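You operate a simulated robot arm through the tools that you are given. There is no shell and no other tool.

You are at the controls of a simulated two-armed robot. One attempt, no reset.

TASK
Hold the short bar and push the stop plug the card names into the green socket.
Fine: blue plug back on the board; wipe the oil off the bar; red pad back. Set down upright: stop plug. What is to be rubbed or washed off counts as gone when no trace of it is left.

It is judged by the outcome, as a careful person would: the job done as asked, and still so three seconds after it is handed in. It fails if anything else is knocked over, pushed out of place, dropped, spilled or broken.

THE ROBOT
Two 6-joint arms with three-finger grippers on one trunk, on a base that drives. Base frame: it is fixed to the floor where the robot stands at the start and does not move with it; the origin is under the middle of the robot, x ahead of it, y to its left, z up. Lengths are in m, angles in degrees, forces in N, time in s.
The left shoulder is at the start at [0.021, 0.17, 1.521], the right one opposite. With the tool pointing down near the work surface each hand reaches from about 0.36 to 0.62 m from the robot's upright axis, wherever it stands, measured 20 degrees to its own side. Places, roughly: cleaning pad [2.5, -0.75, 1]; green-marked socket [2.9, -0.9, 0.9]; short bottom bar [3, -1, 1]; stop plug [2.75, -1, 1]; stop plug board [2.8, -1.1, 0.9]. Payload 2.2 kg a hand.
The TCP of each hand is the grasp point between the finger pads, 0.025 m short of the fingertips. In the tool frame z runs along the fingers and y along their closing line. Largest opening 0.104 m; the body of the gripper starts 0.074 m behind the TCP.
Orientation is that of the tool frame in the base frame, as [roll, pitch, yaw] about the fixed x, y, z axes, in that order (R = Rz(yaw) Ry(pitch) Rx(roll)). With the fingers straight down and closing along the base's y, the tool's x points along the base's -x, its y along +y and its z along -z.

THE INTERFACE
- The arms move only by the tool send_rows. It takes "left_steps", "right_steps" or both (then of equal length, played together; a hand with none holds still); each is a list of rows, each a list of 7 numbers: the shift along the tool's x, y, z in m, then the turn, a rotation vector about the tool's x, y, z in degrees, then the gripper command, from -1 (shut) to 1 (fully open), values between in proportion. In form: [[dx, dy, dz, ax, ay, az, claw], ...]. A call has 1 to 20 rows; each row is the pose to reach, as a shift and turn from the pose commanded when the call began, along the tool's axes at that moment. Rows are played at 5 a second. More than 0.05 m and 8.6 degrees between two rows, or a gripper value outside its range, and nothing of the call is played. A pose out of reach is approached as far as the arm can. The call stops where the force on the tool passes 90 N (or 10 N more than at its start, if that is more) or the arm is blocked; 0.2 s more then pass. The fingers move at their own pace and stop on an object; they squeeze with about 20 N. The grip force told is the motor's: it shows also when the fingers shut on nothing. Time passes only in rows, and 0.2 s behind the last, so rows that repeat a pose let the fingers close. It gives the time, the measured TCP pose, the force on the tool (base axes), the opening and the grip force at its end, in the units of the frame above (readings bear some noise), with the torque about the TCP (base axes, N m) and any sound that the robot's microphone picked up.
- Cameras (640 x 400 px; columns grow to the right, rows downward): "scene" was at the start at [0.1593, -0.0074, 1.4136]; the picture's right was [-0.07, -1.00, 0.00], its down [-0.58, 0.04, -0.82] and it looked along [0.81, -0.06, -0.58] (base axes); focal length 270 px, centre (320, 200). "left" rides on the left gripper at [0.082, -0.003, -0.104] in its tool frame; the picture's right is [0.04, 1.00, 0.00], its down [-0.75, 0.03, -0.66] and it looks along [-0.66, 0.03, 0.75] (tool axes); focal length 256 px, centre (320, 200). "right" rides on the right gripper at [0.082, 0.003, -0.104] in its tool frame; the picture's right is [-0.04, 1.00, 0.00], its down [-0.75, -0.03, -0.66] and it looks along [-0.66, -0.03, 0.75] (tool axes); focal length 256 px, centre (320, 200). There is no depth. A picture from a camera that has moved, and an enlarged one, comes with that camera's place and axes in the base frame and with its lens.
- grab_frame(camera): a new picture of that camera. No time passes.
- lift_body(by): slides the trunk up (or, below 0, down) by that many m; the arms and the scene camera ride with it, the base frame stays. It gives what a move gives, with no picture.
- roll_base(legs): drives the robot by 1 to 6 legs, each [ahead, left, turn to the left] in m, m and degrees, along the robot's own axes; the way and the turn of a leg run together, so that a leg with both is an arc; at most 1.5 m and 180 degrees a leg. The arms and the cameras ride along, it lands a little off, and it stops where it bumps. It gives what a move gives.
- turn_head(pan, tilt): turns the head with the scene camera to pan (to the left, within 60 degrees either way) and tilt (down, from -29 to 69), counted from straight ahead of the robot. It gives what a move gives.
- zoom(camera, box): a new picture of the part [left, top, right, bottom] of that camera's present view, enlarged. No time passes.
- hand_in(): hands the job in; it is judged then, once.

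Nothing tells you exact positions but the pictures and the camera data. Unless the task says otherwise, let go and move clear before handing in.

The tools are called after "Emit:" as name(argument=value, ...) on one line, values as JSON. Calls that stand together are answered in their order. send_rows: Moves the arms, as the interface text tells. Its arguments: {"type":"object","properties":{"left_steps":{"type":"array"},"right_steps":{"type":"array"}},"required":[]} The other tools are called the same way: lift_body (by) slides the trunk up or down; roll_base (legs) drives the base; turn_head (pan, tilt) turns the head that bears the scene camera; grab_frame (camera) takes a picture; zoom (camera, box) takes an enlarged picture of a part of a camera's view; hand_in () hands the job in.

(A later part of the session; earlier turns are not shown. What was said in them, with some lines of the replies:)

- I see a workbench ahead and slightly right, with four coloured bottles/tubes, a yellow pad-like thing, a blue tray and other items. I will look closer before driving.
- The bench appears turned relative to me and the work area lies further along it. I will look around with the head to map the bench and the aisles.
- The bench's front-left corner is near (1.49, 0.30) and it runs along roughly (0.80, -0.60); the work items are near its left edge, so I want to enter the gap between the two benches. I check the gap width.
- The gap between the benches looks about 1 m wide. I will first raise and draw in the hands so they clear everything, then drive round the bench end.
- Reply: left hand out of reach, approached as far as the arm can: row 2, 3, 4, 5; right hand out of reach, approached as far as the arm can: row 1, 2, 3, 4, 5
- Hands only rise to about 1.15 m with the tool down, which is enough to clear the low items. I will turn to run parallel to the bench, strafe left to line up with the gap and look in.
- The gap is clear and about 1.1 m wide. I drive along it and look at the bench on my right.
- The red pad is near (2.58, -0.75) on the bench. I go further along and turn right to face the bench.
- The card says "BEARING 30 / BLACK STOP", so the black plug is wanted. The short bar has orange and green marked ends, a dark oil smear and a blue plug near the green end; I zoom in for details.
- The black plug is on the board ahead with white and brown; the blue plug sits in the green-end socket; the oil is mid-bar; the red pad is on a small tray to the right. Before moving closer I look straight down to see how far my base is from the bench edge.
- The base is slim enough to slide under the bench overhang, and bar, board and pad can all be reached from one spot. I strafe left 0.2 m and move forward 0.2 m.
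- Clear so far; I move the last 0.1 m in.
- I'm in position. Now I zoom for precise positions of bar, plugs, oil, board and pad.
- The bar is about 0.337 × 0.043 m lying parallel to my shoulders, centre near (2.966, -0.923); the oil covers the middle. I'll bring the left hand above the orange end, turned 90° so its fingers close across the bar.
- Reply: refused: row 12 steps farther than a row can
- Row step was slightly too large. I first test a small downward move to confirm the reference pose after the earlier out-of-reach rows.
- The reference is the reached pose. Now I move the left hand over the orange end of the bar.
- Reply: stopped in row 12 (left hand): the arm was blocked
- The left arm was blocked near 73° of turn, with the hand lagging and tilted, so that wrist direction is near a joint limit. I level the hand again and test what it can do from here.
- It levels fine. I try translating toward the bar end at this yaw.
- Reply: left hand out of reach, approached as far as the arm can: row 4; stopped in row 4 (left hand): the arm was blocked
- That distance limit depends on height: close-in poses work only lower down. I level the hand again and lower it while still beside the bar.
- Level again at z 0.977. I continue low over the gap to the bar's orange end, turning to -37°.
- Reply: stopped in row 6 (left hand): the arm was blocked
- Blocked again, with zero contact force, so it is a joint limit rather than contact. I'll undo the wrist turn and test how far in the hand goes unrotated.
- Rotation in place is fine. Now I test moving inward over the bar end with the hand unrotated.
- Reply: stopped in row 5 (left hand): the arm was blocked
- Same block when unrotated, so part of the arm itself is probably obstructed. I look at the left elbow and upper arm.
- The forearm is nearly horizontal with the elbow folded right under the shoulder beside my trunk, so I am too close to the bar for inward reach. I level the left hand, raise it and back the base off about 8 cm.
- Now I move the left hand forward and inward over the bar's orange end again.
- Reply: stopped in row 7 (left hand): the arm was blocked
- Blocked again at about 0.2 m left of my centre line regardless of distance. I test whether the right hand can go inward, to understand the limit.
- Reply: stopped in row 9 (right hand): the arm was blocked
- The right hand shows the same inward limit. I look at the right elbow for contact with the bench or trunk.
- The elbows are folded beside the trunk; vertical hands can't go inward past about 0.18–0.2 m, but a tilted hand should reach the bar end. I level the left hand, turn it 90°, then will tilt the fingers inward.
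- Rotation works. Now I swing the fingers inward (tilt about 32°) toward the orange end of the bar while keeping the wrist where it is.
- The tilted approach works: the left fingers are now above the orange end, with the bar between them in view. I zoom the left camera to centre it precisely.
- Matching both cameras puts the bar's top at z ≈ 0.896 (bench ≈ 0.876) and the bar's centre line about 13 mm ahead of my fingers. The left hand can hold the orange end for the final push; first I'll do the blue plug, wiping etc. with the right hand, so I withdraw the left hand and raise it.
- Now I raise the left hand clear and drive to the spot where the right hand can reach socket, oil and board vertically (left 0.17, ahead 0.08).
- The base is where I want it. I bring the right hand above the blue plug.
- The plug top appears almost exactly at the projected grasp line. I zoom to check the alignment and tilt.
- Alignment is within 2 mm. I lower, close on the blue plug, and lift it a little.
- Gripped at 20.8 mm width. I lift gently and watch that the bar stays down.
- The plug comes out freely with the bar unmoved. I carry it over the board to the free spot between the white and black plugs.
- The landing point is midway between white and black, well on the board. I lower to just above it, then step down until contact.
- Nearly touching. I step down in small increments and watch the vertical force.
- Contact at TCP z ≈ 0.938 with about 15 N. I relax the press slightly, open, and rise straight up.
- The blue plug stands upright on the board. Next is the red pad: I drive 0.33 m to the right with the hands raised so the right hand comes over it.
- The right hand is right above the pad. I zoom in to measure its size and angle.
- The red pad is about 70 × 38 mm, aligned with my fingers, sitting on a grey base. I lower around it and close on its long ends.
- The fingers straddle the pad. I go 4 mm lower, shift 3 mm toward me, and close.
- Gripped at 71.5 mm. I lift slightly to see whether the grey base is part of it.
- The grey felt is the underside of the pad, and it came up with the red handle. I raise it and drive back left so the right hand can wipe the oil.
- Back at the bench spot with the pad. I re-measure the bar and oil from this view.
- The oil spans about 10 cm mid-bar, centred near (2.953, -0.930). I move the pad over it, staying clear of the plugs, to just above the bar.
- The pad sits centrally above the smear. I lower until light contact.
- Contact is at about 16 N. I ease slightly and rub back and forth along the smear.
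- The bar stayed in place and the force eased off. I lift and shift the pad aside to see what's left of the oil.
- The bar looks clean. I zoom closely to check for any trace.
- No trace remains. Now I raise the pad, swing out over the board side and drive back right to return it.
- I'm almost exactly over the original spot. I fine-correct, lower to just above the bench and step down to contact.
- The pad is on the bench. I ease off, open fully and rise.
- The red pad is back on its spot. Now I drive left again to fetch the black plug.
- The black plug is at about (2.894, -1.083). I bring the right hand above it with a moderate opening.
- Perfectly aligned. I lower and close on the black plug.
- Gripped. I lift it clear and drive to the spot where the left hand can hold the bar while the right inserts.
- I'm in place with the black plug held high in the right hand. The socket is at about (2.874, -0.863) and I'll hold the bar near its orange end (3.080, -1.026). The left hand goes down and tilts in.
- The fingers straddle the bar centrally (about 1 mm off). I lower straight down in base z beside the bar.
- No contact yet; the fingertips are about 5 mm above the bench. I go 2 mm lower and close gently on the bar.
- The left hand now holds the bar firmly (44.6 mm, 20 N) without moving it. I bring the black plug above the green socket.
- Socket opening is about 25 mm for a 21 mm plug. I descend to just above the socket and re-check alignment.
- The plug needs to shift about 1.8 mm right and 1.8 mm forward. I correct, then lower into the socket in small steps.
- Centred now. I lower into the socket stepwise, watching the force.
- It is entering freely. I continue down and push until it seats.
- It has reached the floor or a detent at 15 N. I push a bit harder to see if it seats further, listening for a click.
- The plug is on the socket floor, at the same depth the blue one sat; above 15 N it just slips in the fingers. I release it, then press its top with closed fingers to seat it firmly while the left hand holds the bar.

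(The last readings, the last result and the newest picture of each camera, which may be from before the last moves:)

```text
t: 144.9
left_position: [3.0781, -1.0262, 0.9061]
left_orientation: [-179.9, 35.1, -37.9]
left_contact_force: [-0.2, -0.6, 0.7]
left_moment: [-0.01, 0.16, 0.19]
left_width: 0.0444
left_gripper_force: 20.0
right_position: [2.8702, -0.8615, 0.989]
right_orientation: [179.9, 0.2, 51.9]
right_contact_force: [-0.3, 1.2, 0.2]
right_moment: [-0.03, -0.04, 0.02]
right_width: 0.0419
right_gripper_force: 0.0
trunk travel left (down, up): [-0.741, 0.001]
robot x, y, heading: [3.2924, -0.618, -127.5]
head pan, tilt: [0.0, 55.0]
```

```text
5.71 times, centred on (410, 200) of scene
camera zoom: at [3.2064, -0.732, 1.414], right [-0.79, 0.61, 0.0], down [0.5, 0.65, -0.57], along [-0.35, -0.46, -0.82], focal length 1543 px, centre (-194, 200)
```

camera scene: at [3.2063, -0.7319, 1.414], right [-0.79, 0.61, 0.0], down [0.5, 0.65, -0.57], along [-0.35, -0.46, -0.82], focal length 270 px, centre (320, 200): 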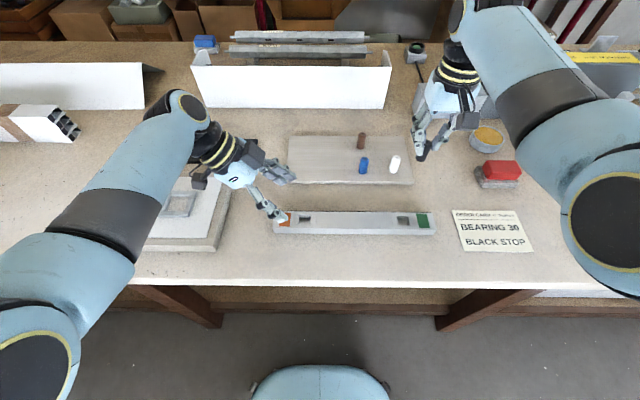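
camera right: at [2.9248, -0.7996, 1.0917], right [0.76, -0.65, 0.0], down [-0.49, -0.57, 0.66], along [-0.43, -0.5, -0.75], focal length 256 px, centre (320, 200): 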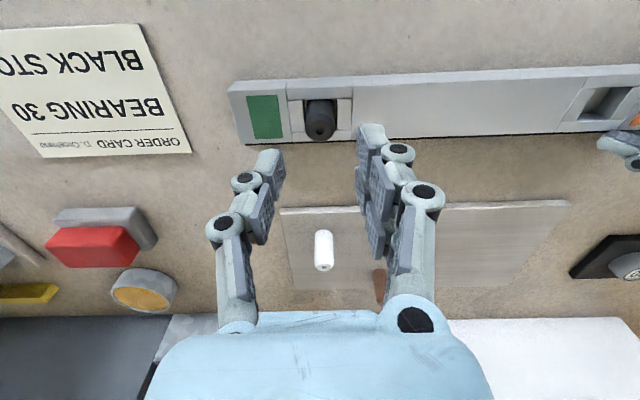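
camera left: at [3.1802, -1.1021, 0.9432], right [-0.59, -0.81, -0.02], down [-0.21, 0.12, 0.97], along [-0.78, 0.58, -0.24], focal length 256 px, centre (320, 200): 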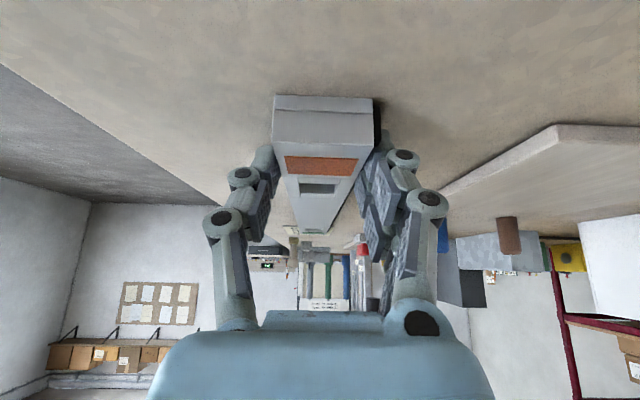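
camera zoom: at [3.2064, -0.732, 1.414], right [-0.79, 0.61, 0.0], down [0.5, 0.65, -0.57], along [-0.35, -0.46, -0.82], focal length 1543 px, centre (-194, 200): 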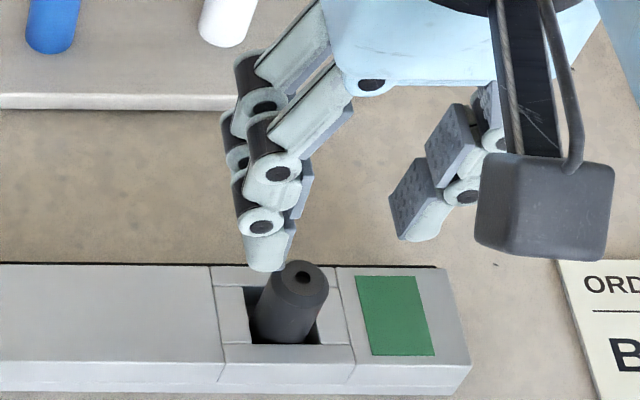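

Emit:
zoom(camera="right", box=[240, 60, 400, 160])

Emit:
zoom(camera="scene", box=[390, 190, 440, 230])

```text
4.00 times, centred on (320, 110) of right
camera zoom: at [2.9248, -0.7996, 1.0917], right [0.76, -0.65, 0.0], down [-0.49, -0.57, 0.66], along [-0.43, -0.5, -0.75], focal length 1024 px, centre (320, 560)
```

zoom: 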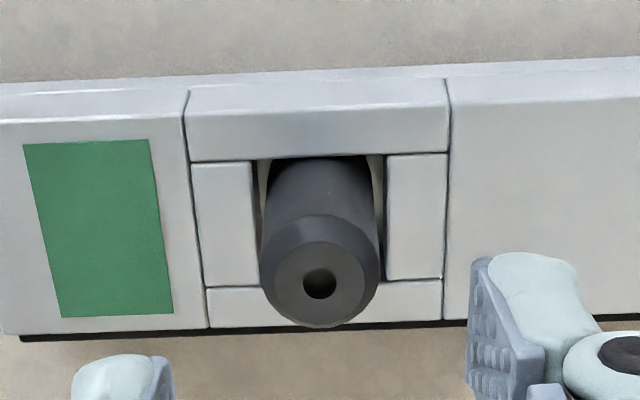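

```text
10.00 times, centred on (415, 210) of scene
camera zoom: at [3.2064, -0.732, 1.414], right [-0.79, 0.61, 0.0], down [0.5, 0.65, -0.57], along [-0.35, -0.46, -0.82], focal length 2700 px, centre (-630, 100)
```

zoom: 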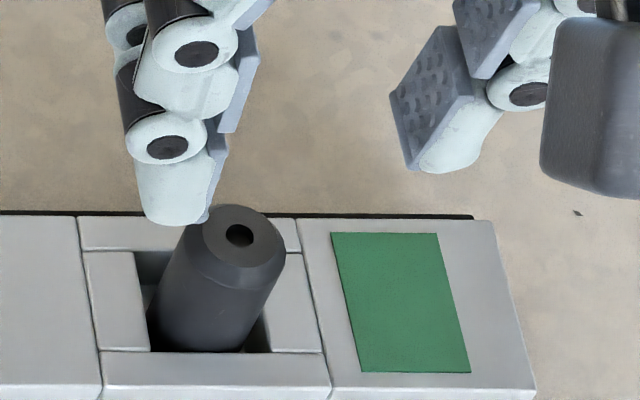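

The black plug sits in the socket at the blue one's former depth. I close the fingers and press down on its top to make sure it is home.

Emit:
send_rows(right_steps=[[0, 0, 0, 0, 0, 0, -0.6], [0, 0, 0, 0, 0, 0, -1], [0, 0, 0, 0, 0, 0, -1], [0, 0, 0.02, 0, 0, 0, -1], [0, 0, 0.032, 0, 0, 0, -1], [0, 0, 0.034, 0, 0, 0, -1]])

Emit:
send_rows(right_steps=[[0, 0, 0.002, 0, 0, 0, -1], [0, 0, 0.004, 0, 0, 0, -1]])

Emit:
grab_frame(camera="right")

```text
t: 146.3
left_position: [3.0786, -1.0267, 0.905]
left_orientation: [180.0, 35.1, -38.0]
left_contact_force: [0.1, -1.4, 1.7]
left_moment: [-0.03, 0.16, 0.03]
left_width: 0.0447
left_gripper_force: 20.0
right_position: [2.8693, -0.8626, 0.9523]
right_orientation: [180.0, 0.2, 52.1]
right_contact_force: [-0.4, -0.6, 0.6]
right_moment: [-0.01, 0.02, -0.03]
right_width: 0.0002
right_gripper_force: 20.8
trunk travel left (down, up): [-0.741, 0.001]
robot x, y, heading: [3.2908, -0.6153, -127.5]
head pan, tilt: [0.0, 55.0]
```

```text
t: 146.9
left_position: [3.079, -1.0266, 0.9062]
left_orientation: [180.0, 35.0, -38.0]
left_contact_force: [-0.3, -0.5, 2.1]
left_moment: [-0.04, 0.12, -0.07]
left_width: 0.0447
left_gripper_force: 19.6
right_position: [2.8699, -0.8619, 0.9506]
right_orientation: [-180.0, 0.1, 52.0]
right_contact_force: [-0.1, -0.1, 0.1]
right_moment: [-0.01, -0.01, 0.01]
right_width: 0.0002
right_gripper_force: 20.5
trunk travel left (down, up): [-0.741, 0.001]
robot x, y, heading: [3.2932, -0.6182, -127.3]
head pan, tilt: [0.0, 55.0]
```

```text
taken
camera right: at [2.924, -0.8002, 1.0531], right [0.76, -0.65, 0.0], down [-0.49, -0.57, 0.66], along [-0.43, -0.5, -0.75], focal length 256 px, centre (320, 200)
```

right: 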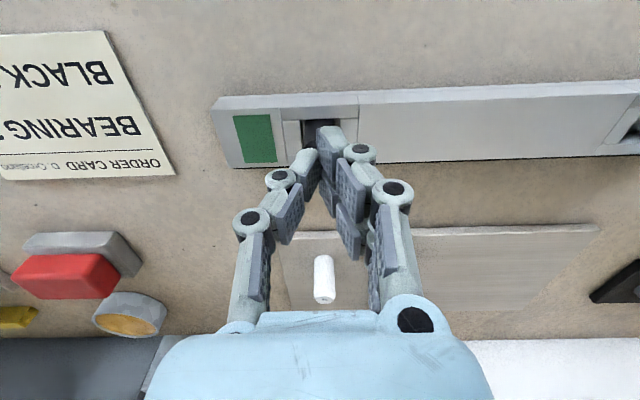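

Emit:
send_rows(right_steps=[[0, 0, 0.002, 0, 0, 0, -1], [0, 0, 0.004, 0, 0, 0, -1]])

Emit:
send_rows(right_steps=[[0, 0, 0.0015, 0, 0, 0, -1], [0, 0, 0.003, 0, 0, 0, -1]])

```text
t: 147.5
left_position: [3.079, -1.026, 0.9058]
left_orientation: [-180.0, 34.9, -38.0]
left_contact_force: [-1.1, 0.2, -1.0]
left_moment: [-0.01, -0.03, 0.28]
left_width: 0.0447
left_gripper_force: 20.0
right_position: [2.8686, -0.8634, 0.9485]
right_orientation: [-179.9, 0.2, 51.9]
right_contact_force: [1.3, 3.0, 16.6]
right_moment: [0.09, -0.05, -0.01]
right_width: 0.0058
right_gripper_force: 20.4
trunk travel left (down, up): [-0.741, 0.001]
robot x, y, heading: [3.2902, -0.6144, -127.1]
head pan, tilt: [0.0, 55.0]
```

```text
t: 148.1
left_position: [3.0792, -1.025, 0.9062]
left_orientation: [-180.0, 35.2, -38.0]
left_contact_force: [-4.4, 0.6, -9.3]
left_moment: [0.02, -0.11, 0.17]
left_width: 0.0448
left_gripper_force: 20.3
right_position: [2.8706, -0.8635, 0.9474]
right_orientation: [179.9, 0.6, 52.0]
right_contact_force: [1.4, 2.8, 44.1]
right_moment: [0.07, -0.12, -0.01]
right_width: 0.0058
right_gripper_force: 20.3
trunk travel left (down, up): [-0.741, 0.001]
robot x, y, heading: [3.2898, -0.6159, -127.4]
head pan, tilt: [0.0, 55.0]
```

The plug is solid at 44 N with no further travel, so it is home. I rise a little and check that it stays in.

Emit:
send_rows(right_steps=[[0, 0, -0.003, 0, 0, 0, -1], [0, 0, -0.006, 0, 0, 0, -1]])

Emit:
zoom(camera="scene", box=[390, 190, 440, 230])

```text
t: 148.7
left_position: [3.0779, -1.0279, 0.9065]
left_orientation: [179.9, 35.1, -38.0]
left_contact_force: [2.6, 1.5, 1.8]
left_moment: [0.27, 0.26, -0.32]
left_width: 0.0444
left_gripper_force: 20.2
right_position: [2.8714, -0.8624, 0.9485]
right_orientation: [180.0, 0.0, 52.0]
right_contact_force: [-3.0, -2.0, 6.8]
right_moment: [-0.09, 0.08, -0.01]
right_width: 0.0061
right_gripper_force: 20.3
trunk travel left (down, up): [-0.741, 0.001]
robot x, y, heading: [3.2931, -0.6169, -127.1]
head pan, tilt: [0.0, 55.0]
```

```text
10.00 times, centred on (415, 210) of scene
camera zoom: at [3.207, -0.7317, 1.4138], right [-0.79, 0.61, 0.0], down [0.5, 0.65, -0.57], along [-0.35, -0.46, -0.82], focal length 2700 px, centre (-630, 100)
```

zoom: 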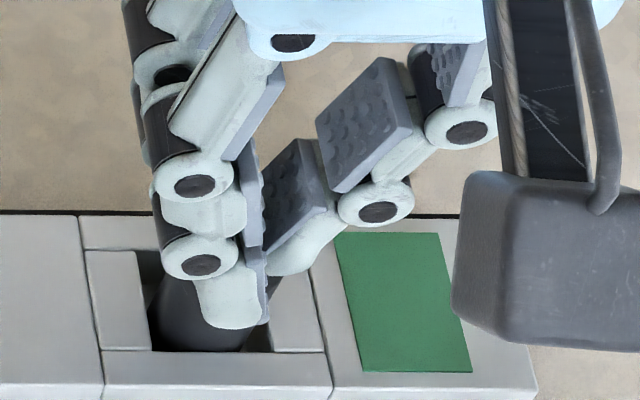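

Emit:
send_rows(right_steps=[[0, 0, -0.001, 0, 0, 0, -1], [0, 0, -0.002, 0, 0, 0, -1]])

Emit:
send_rows(right_steps=[[0, 0, -0.001, 0, 0, 0, -1], [0, 0, -0.002, 0, 0, 0, -1]])

Emit:
zoom(camera="right", box=[240, 90, 400, 190])

```text
t: 149.3
left_position: [3.0791, -1.0276, 0.9058]
left_orientation: [179.9, 35.1, -38.0]
left_contact_force: [1.9, -0.3, 3.2]
left_moment: [0.33, 0.47, -0.23]
left_width: 0.0442
left_gripper_force: 20.0
right_position: [2.8712, -0.8626, 0.9515]
right_orientation: [-179.9, 0.1, 52.0]
right_contact_force: [0.3, 1.5, -0.1]
right_moment: [-0.03, 0.02, 0.01]
right_width: 0.0
right_gripper_force: 20.3
trunk travel left (down, up): [-0.741, 0.001]
robot x, y, heading: [3.2929, -0.6188, -127.3]
head pan, tilt: [0.0, 55.0]
```

```text
t: 149.9
left_position: [3.0793, -1.0268, 0.9057]
left_orientation: [179.9, 35.2, -38.0]
left_contact_force: [1.2, -2.4, 5.9]
left_moment: [0.1, 0.37, -0.02]
left_width: 0.0445
left_gripper_force: 20.0
right_position: [2.8704, -0.8623, 0.9531]
right_orientation: [-180.0, 0.2, 51.9]
right_contact_force: [0.1, 0.0, -0.7]
right_moment: [0.01, 0.03, 0.0]
right_width: 0.0
right_gripper_force: 19.6
trunk travel left (down, up): [-0.741, 0.001]
robot x, y, heading: [3.2923, -0.6192, -127.2]
head pan, tilt: [0.0, 55.0]
```

```text
4.00 times, centred on (320, 140) of right
camera zoom: at [2.9246, -0.8002, 1.0567], right [0.76, -0.65, 0.0], down [-0.49, -0.57, 0.66], along [-0.43, -0.5, -0.75], focal length 1024 px, centre (320, 440)
```

zoom: 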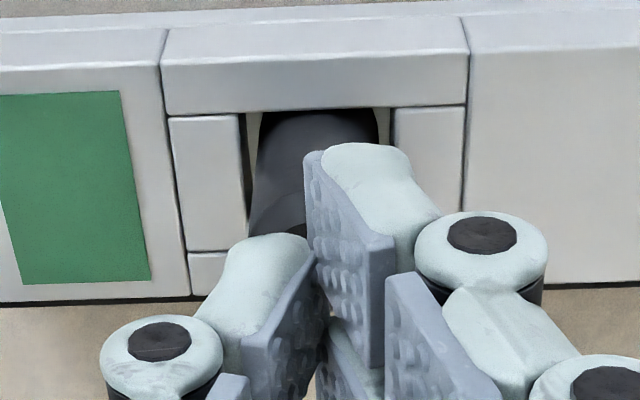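

Free again. I raise the right hand away and check the plug.

Emit:
send_rows(right_steps=[[0, 0, -0.02, 0, 0, 0, -1], [0, 0, -0.045, 0, 0, 0, -1], [-0.02, 0, -0.06, 0, 0, 0, -1], [-0.05, 0, -0.075, 0, 0, 0, -1]])

Emit:
zoom(camera="scene", box=[380, 180, 450, 240])

Emit:
zoom(camera="right", box=[200, 20, 440, 160])

Emit:
grab_frame(camera="scene")

```text
t: 150.9
left_position: [3.0787, -1.0273, 0.9053]
left_orientation: [-179.9, 35.1, -38.0]
left_contact_force: [0.2, -1.7, 5.1]
left_moment: [0.28, 0.34, -0.17]
left_width: 0.0448
left_gripper_force: 19.8
right_position: [2.8418, -0.9047, 1.0265]
right_orientation: [180.0, 0.1, 52.0]
right_contact_force: [0.0, -0.1, -0.3]
right_moment: [-0.02, 0.04, -0.02]
right_width: 0.0
right_gripper_force: 20.0
trunk travel left (down, up): [-0.741, 0.001]
robot x, y, heading: [3.2902, -0.616, -127.5]
head pan, tilt: [0.0, 55.0]
```

```text
6.67 times, centred on (415, 210) of scene
camera zoom: at [3.2066, -0.732, 1.414], right [-0.79, 0.61, 0.0], down [0.5, 0.65, -0.57], along [-0.35, -0.46, -0.82], focal length 1800 px, centre (-313, 133)
```

zoom: 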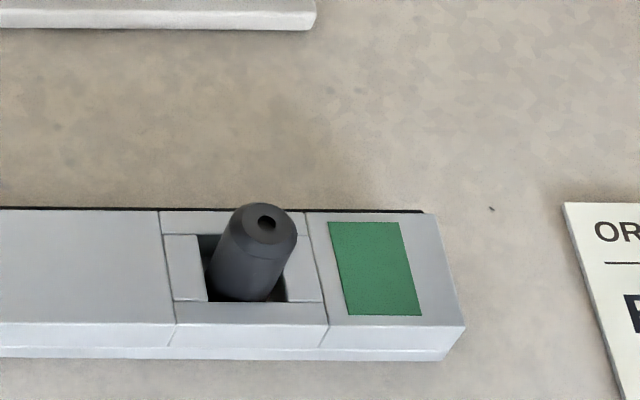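

```text
2.67 times, centred on (320, 90) of right
camera zoom: at [2.895, -0.8422, 1.1303], right [0.76, -0.65, 0.0], down [-0.49, -0.57, 0.66], along [-0.42, -0.5, -0.75], focal length 683 px, centre (320, 493)
```

zoom: 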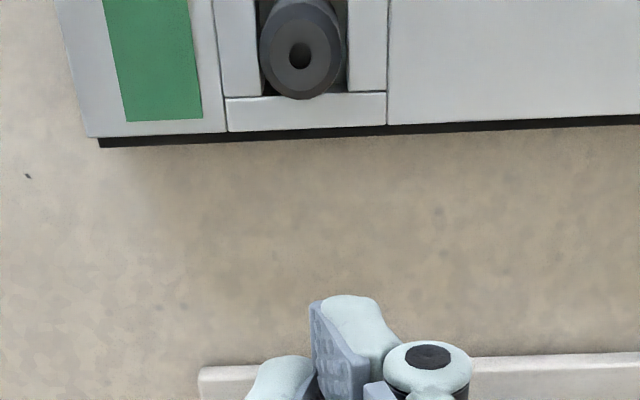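

```text
taken
camera scene: at [3.2066, -0.732, 1.414], right [-0.79, 0.61, 0.0], down [0.5, 0.65, -0.57], along [-0.35, -0.46, -0.82], focal length 270 px, centre (320, 200)
```

scene: 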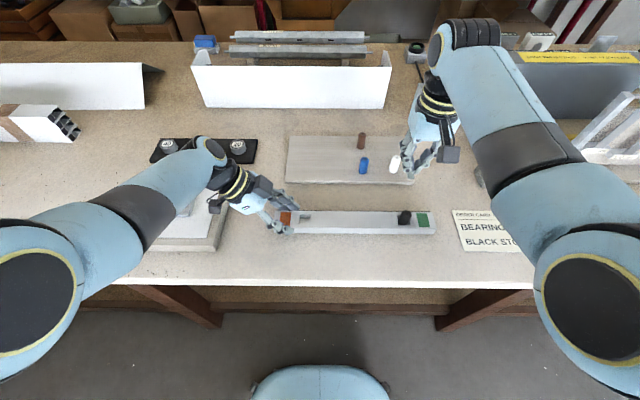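

The black plug is upright in the green socket (top at z ≈ 0.925) and the bar is steady. Now I open the left hand and lift it straight up off the bar.

Emit:
send_rows(left_steps=[[0, 0, 0, 0, 0, 0, -0.1], [0, 0, 0, 0, 0, 0, 0.1], [0, 0, 0, 0, 0, 0, 0.3], [0, 0, 0, 0, 0, 0, 0.5], [0, 0, 0, 0, 0, 0, 0.5], [-0.0115, 0, -0.0164, 0, 0, 0, 0.5], [-0.023, 0, -0.0328, 0, 0, 0, 0.5], [-0.0345, 0, -0.0491, 0, 0, 0, 0.5], [-0.046, 0, -0.0655, 0, 0, 0, 0.5]])

Emit:
grab_frame(camera="scene")

Emit:
zoom(camera="scene", box=[240, 180, 440, 250])

```text
t: 152.9
left_position: [3.0782, -1.026, 0.985]
left_orientation: [-179.9, 35.1, -38.0]
left_contact_force: [0.6, 0.0, 1.6]
left_moment: [-0.01, -0.04, -0.02]
left_width: 0.0778
left_gripper_force: 0.0
right_position: [2.8412, -0.903, 1.0274]
right_orientation: [-180.0, 0.2, 52.0]
right_contact_force: [0.1, 0.3, 0.3]
right_moment: [0.01, -0.02, -0.01]
right_width: 0.0
right_gripper_force: 19.8
trunk travel left (down, up): [-0.741, 0.001]
robot x, y, heading: [3.2924, -0.6194, -127.5]
head pan, tilt: [0.0, 55.0]
```

```text
taken
camera scene: at [3.2064, -0.7315, 1.414], right [-0.79, 0.61, 0.0], down [0.5, 0.65, -0.57], along [-0.35, -0.46, -0.82], focal length 270 px, centre (320, 200)
```

scene: 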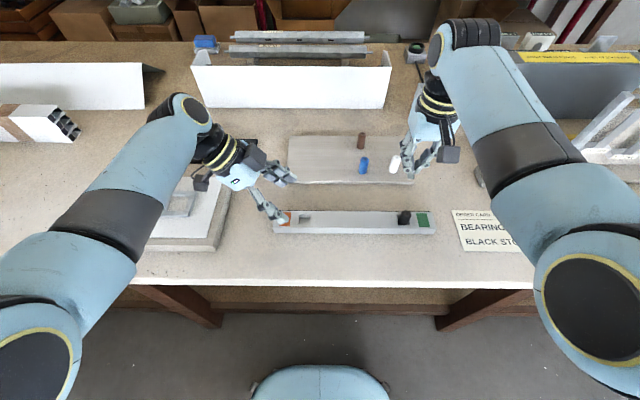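

```text
3.20 times, centred on (340, 215) of scene
camera zoom: at [3.2064, -0.7315, 1.414], right [-0.79, 0.61, 0.0], down [0.5, 0.65, -0.57], along [-0.35, -0.46, -0.82], focal length 864 px, centre (256, 152)
```

zoom: 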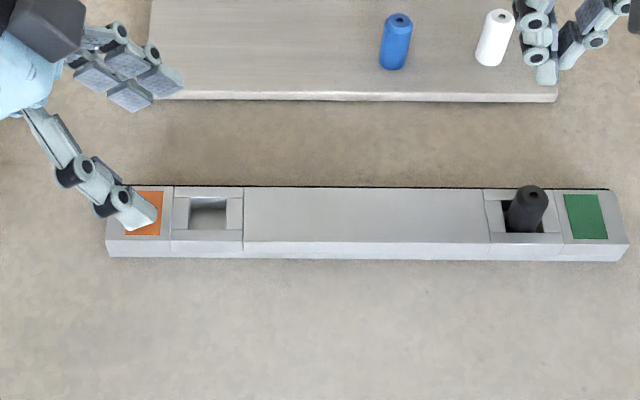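

The bar and plug stayed put. I tilt the left hand back outward and raise both hands clear.

Emit:
send_rows(left_steps=[[0.0123, 0, -0.0138, 0, 5, 0, 0.5], [0.0246, 0, -0.0276, 0, 10, 0, 0.5], [0.0369, 0, -0.0414, 0, 15, 0, 0.5], [0.0492, 0, -0.0552, 0, 20, 0, 0.5], [0.0615, 0, -0.069, 0, 25, 0, 0.5], [0.0738, 0, -0.0828, 0, 30, 0, 0.5], [0.0861, 0, -0.0966, 0, 35, 0, 0.5], [0.0861, 0, -0.0966, 0, 35, 0, 0.5]], right_steps=[[-0.005, 0, -0.01, 0, 0, 0, -1], [-0.01, 0, -0.02, 0, 0, 0, -1], [-0.015, 0, -0.03, 0, 0, 0, -1], [-0.02, 0, -0.04, 0, 0, 0, -1], [-0.025, 0, -0.05, 0, 0, 0, -1], [-0.03, 0, -0.05, 0, 0, 0, -1], [-0.03, 0, -0.05, 0, 0, 0, -1], [-0.03, 0, -0.05, 0, 0, 0, -1]])

Emit:
grab_frame(camera="scene")

```text
t: 154.7
left_position: [3.1797, -1.1034, 1.0138]
left_orientation: [-180.0, 0.0, -38.0]
left_contact_force: [0.0, 0.2, 0.4]
left_moment: [-0.02, -0.02, 0.0]
left_width: 0.0782
left_gripper_force: 0.0
right_position: [2.8218, -0.9254, 1.0782]
right_orientation: [180.0, 0.2, 52.0]
right_contact_force: [-0.6, 0.8, 0.0]
right_moment: [0.04, -0.02, -0.01]
right_width: 0.0
right_gripper_force: 20.2
trunk travel left (down, up): [-0.741, 0.001]
robot x, y, heading: [3.2914, -0.6167, -127.5]
head pan, tilt: [0.0, 55.0]
```

```text
taken
camera scene: at [3.2062, -0.732, 1.4139], right [-0.79, 0.61, 0.0], down [0.5, 0.65, -0.57], along [-0.35, -0.46, -0.82], focal length 270 px, centre (320, 200)
```

scene: 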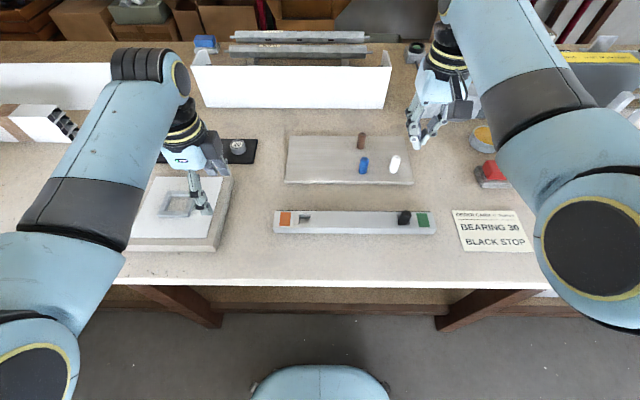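

Everything looks right. I raise the left hand a bit more, back the base away from the bench, and do a last check.

Emit:
send_rows(left_steps=[[0, 0.02, -0.02, 0, 0, 0, 0.5], [0, 0.04, -0.045, 0, 0, 0, 0.5]])

Emit:
roll_base(legs=[[-0.15, 0, 0]])

Emit:
turn_head(pan=-5, tilt=45)

Emit:
grab_frame(camera="scene")

Emit:
zoom(camera="scene", box=[240, 140, 480, 270])

```text
t: 155.3
left_position: [3.1509, -1.1373, 1.0592]
left_orientation: [-179.9, 0.1, -38.0]
left_contact_force: [0.9, -0.6, -0.6]
left_moment: [-0.04, -0.01, 0.01]
left_width: 0.0779
left_gripper_force: 0.0
right_position: [2.8218, -0.9258, 1.0784]
right_orientation: [180.0, 0.1, 51.9]
right_contact_force: [0.3, 0.3, 0.2]
right_moment: [-0.04, 0.01, 0.0]
right_width: 0.0
right_gripper_force: 19.9
trunk travel left (down, up): [-0.741, 0.001]
robot x, y, heading: [3.2931, -0.615, -127.4]
head pan, tilt: [0.0, 55.0]
```

```text
t: 156.6
left_position: [3.2423, -1.019, 1.0611]
left_orientation: [-180.0, 0.0, -38.1]
left_contact_force: [0.8, -0.3, 0.2]
left_moment: [0.02, -0.04, 0.02]
left_width: 0.0781
left_gripper_force: 0.0
right_position: [2.9116, -0.8059, 1.0773]
right_orientation: [-180.0, 0.2, 51.8]
right_contact_force: [-0.2, -0.1, 0.4]
right_moment: [0.0, 0.03, -0.01]
right_width: 0.0
right_gripper_force: 20.2
trunk travel left (down, up): [-0.741, 0.001]
robot x, y, heading: [3.3793, -0.498, -127.7]
head pan, tilt: [0.0, 55.0]
```

```text
t: 157.4
left_position: [3.2416, -1.0191, 1.0609]
left_orientation: [180.0, 0.1, -38.1]
left_contact_force: [0.5, 0.1, 0.5]
left_moment: [-0.01, 0.02, 0.01]
left_width: 0.078
left_gripper_force: 0.3
right_position: [2.9111, -0.8062, 1.0789]
right_orientation: [-180.0, 0.1, 51.9]
right_contact_force: [0.6, 0.6, 0.3]
right_moment: [-0.02, -0.01, 0.0]
right_width: 0.0
right_gripper_force: 20.0
trunk travel left (down, up): [-0.741, 0.001]
robot x, y, heading: [3.3826, -0.5014, -127.6]
head pan, tilt: [-5.0, 45.0]
```

```text
taken
camera scene: at [3.2854, -0.6164, 1.4274], right [-0.74, 0.68, 0.0], down [0.48, 0.52, -0.71], along [-0.48, -0.52, -0.71], focal length 270 px, centre (320, 200)
```

scene: 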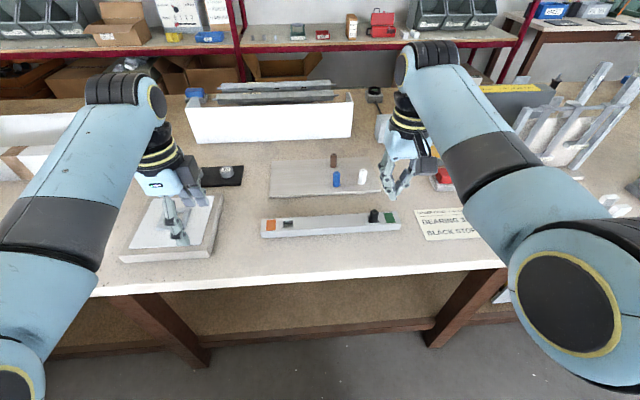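

```text
2.67 times, centred on (360, 205) of scene
camera zoom: at [3.2854, -0.6164, 1.4274], right [-0.74, 0.68, 0.0], down [0.48, 0.52, -0.71], along [-0.48, -0.52, -0.71], focal length 720 px, centre (213, 187)
```

zoom: 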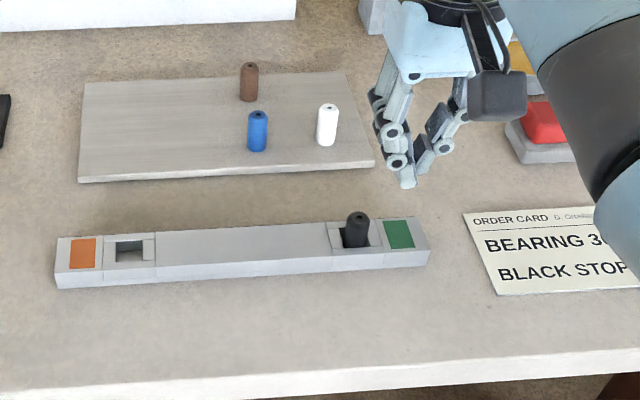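

All is in place: the black plug stands seated in the green socket, the oil is gone, the blue plug is upright on the board, the red pad is back, and both hands are clear. I hand the job in.

Emit:
hand_in()

```text
The job is handed in.
```

I pushed the black stop plug, the one the card names, into the green socket while the left hand held the short bar. I've handed the job in, but I don't have the judge's result.

- **Black plug:** it stands upright on the socket floor, about as deep as the blue plug was before. I pressed its top to about 44 N and it went no further. It stayed put when I let go of the bar.
- **Blue plug:** it is back on the board, upright, between where the black plug stood and the white one. That was the easiest free spot, not necessarily its original place.
- **Oil:** I wiped it off with the red pad, and a close-up showed no trace left on the bar. The bar was not held for this step and shifted by about 2 mm at most.
- **Red pad:** it is back on its spot, within a few millimetres.

Nothing was knocked over or dropped in any view I took. Both hands are open or empty and clear of the work, and I backed the robot 15 cm away from the bench before handing in.
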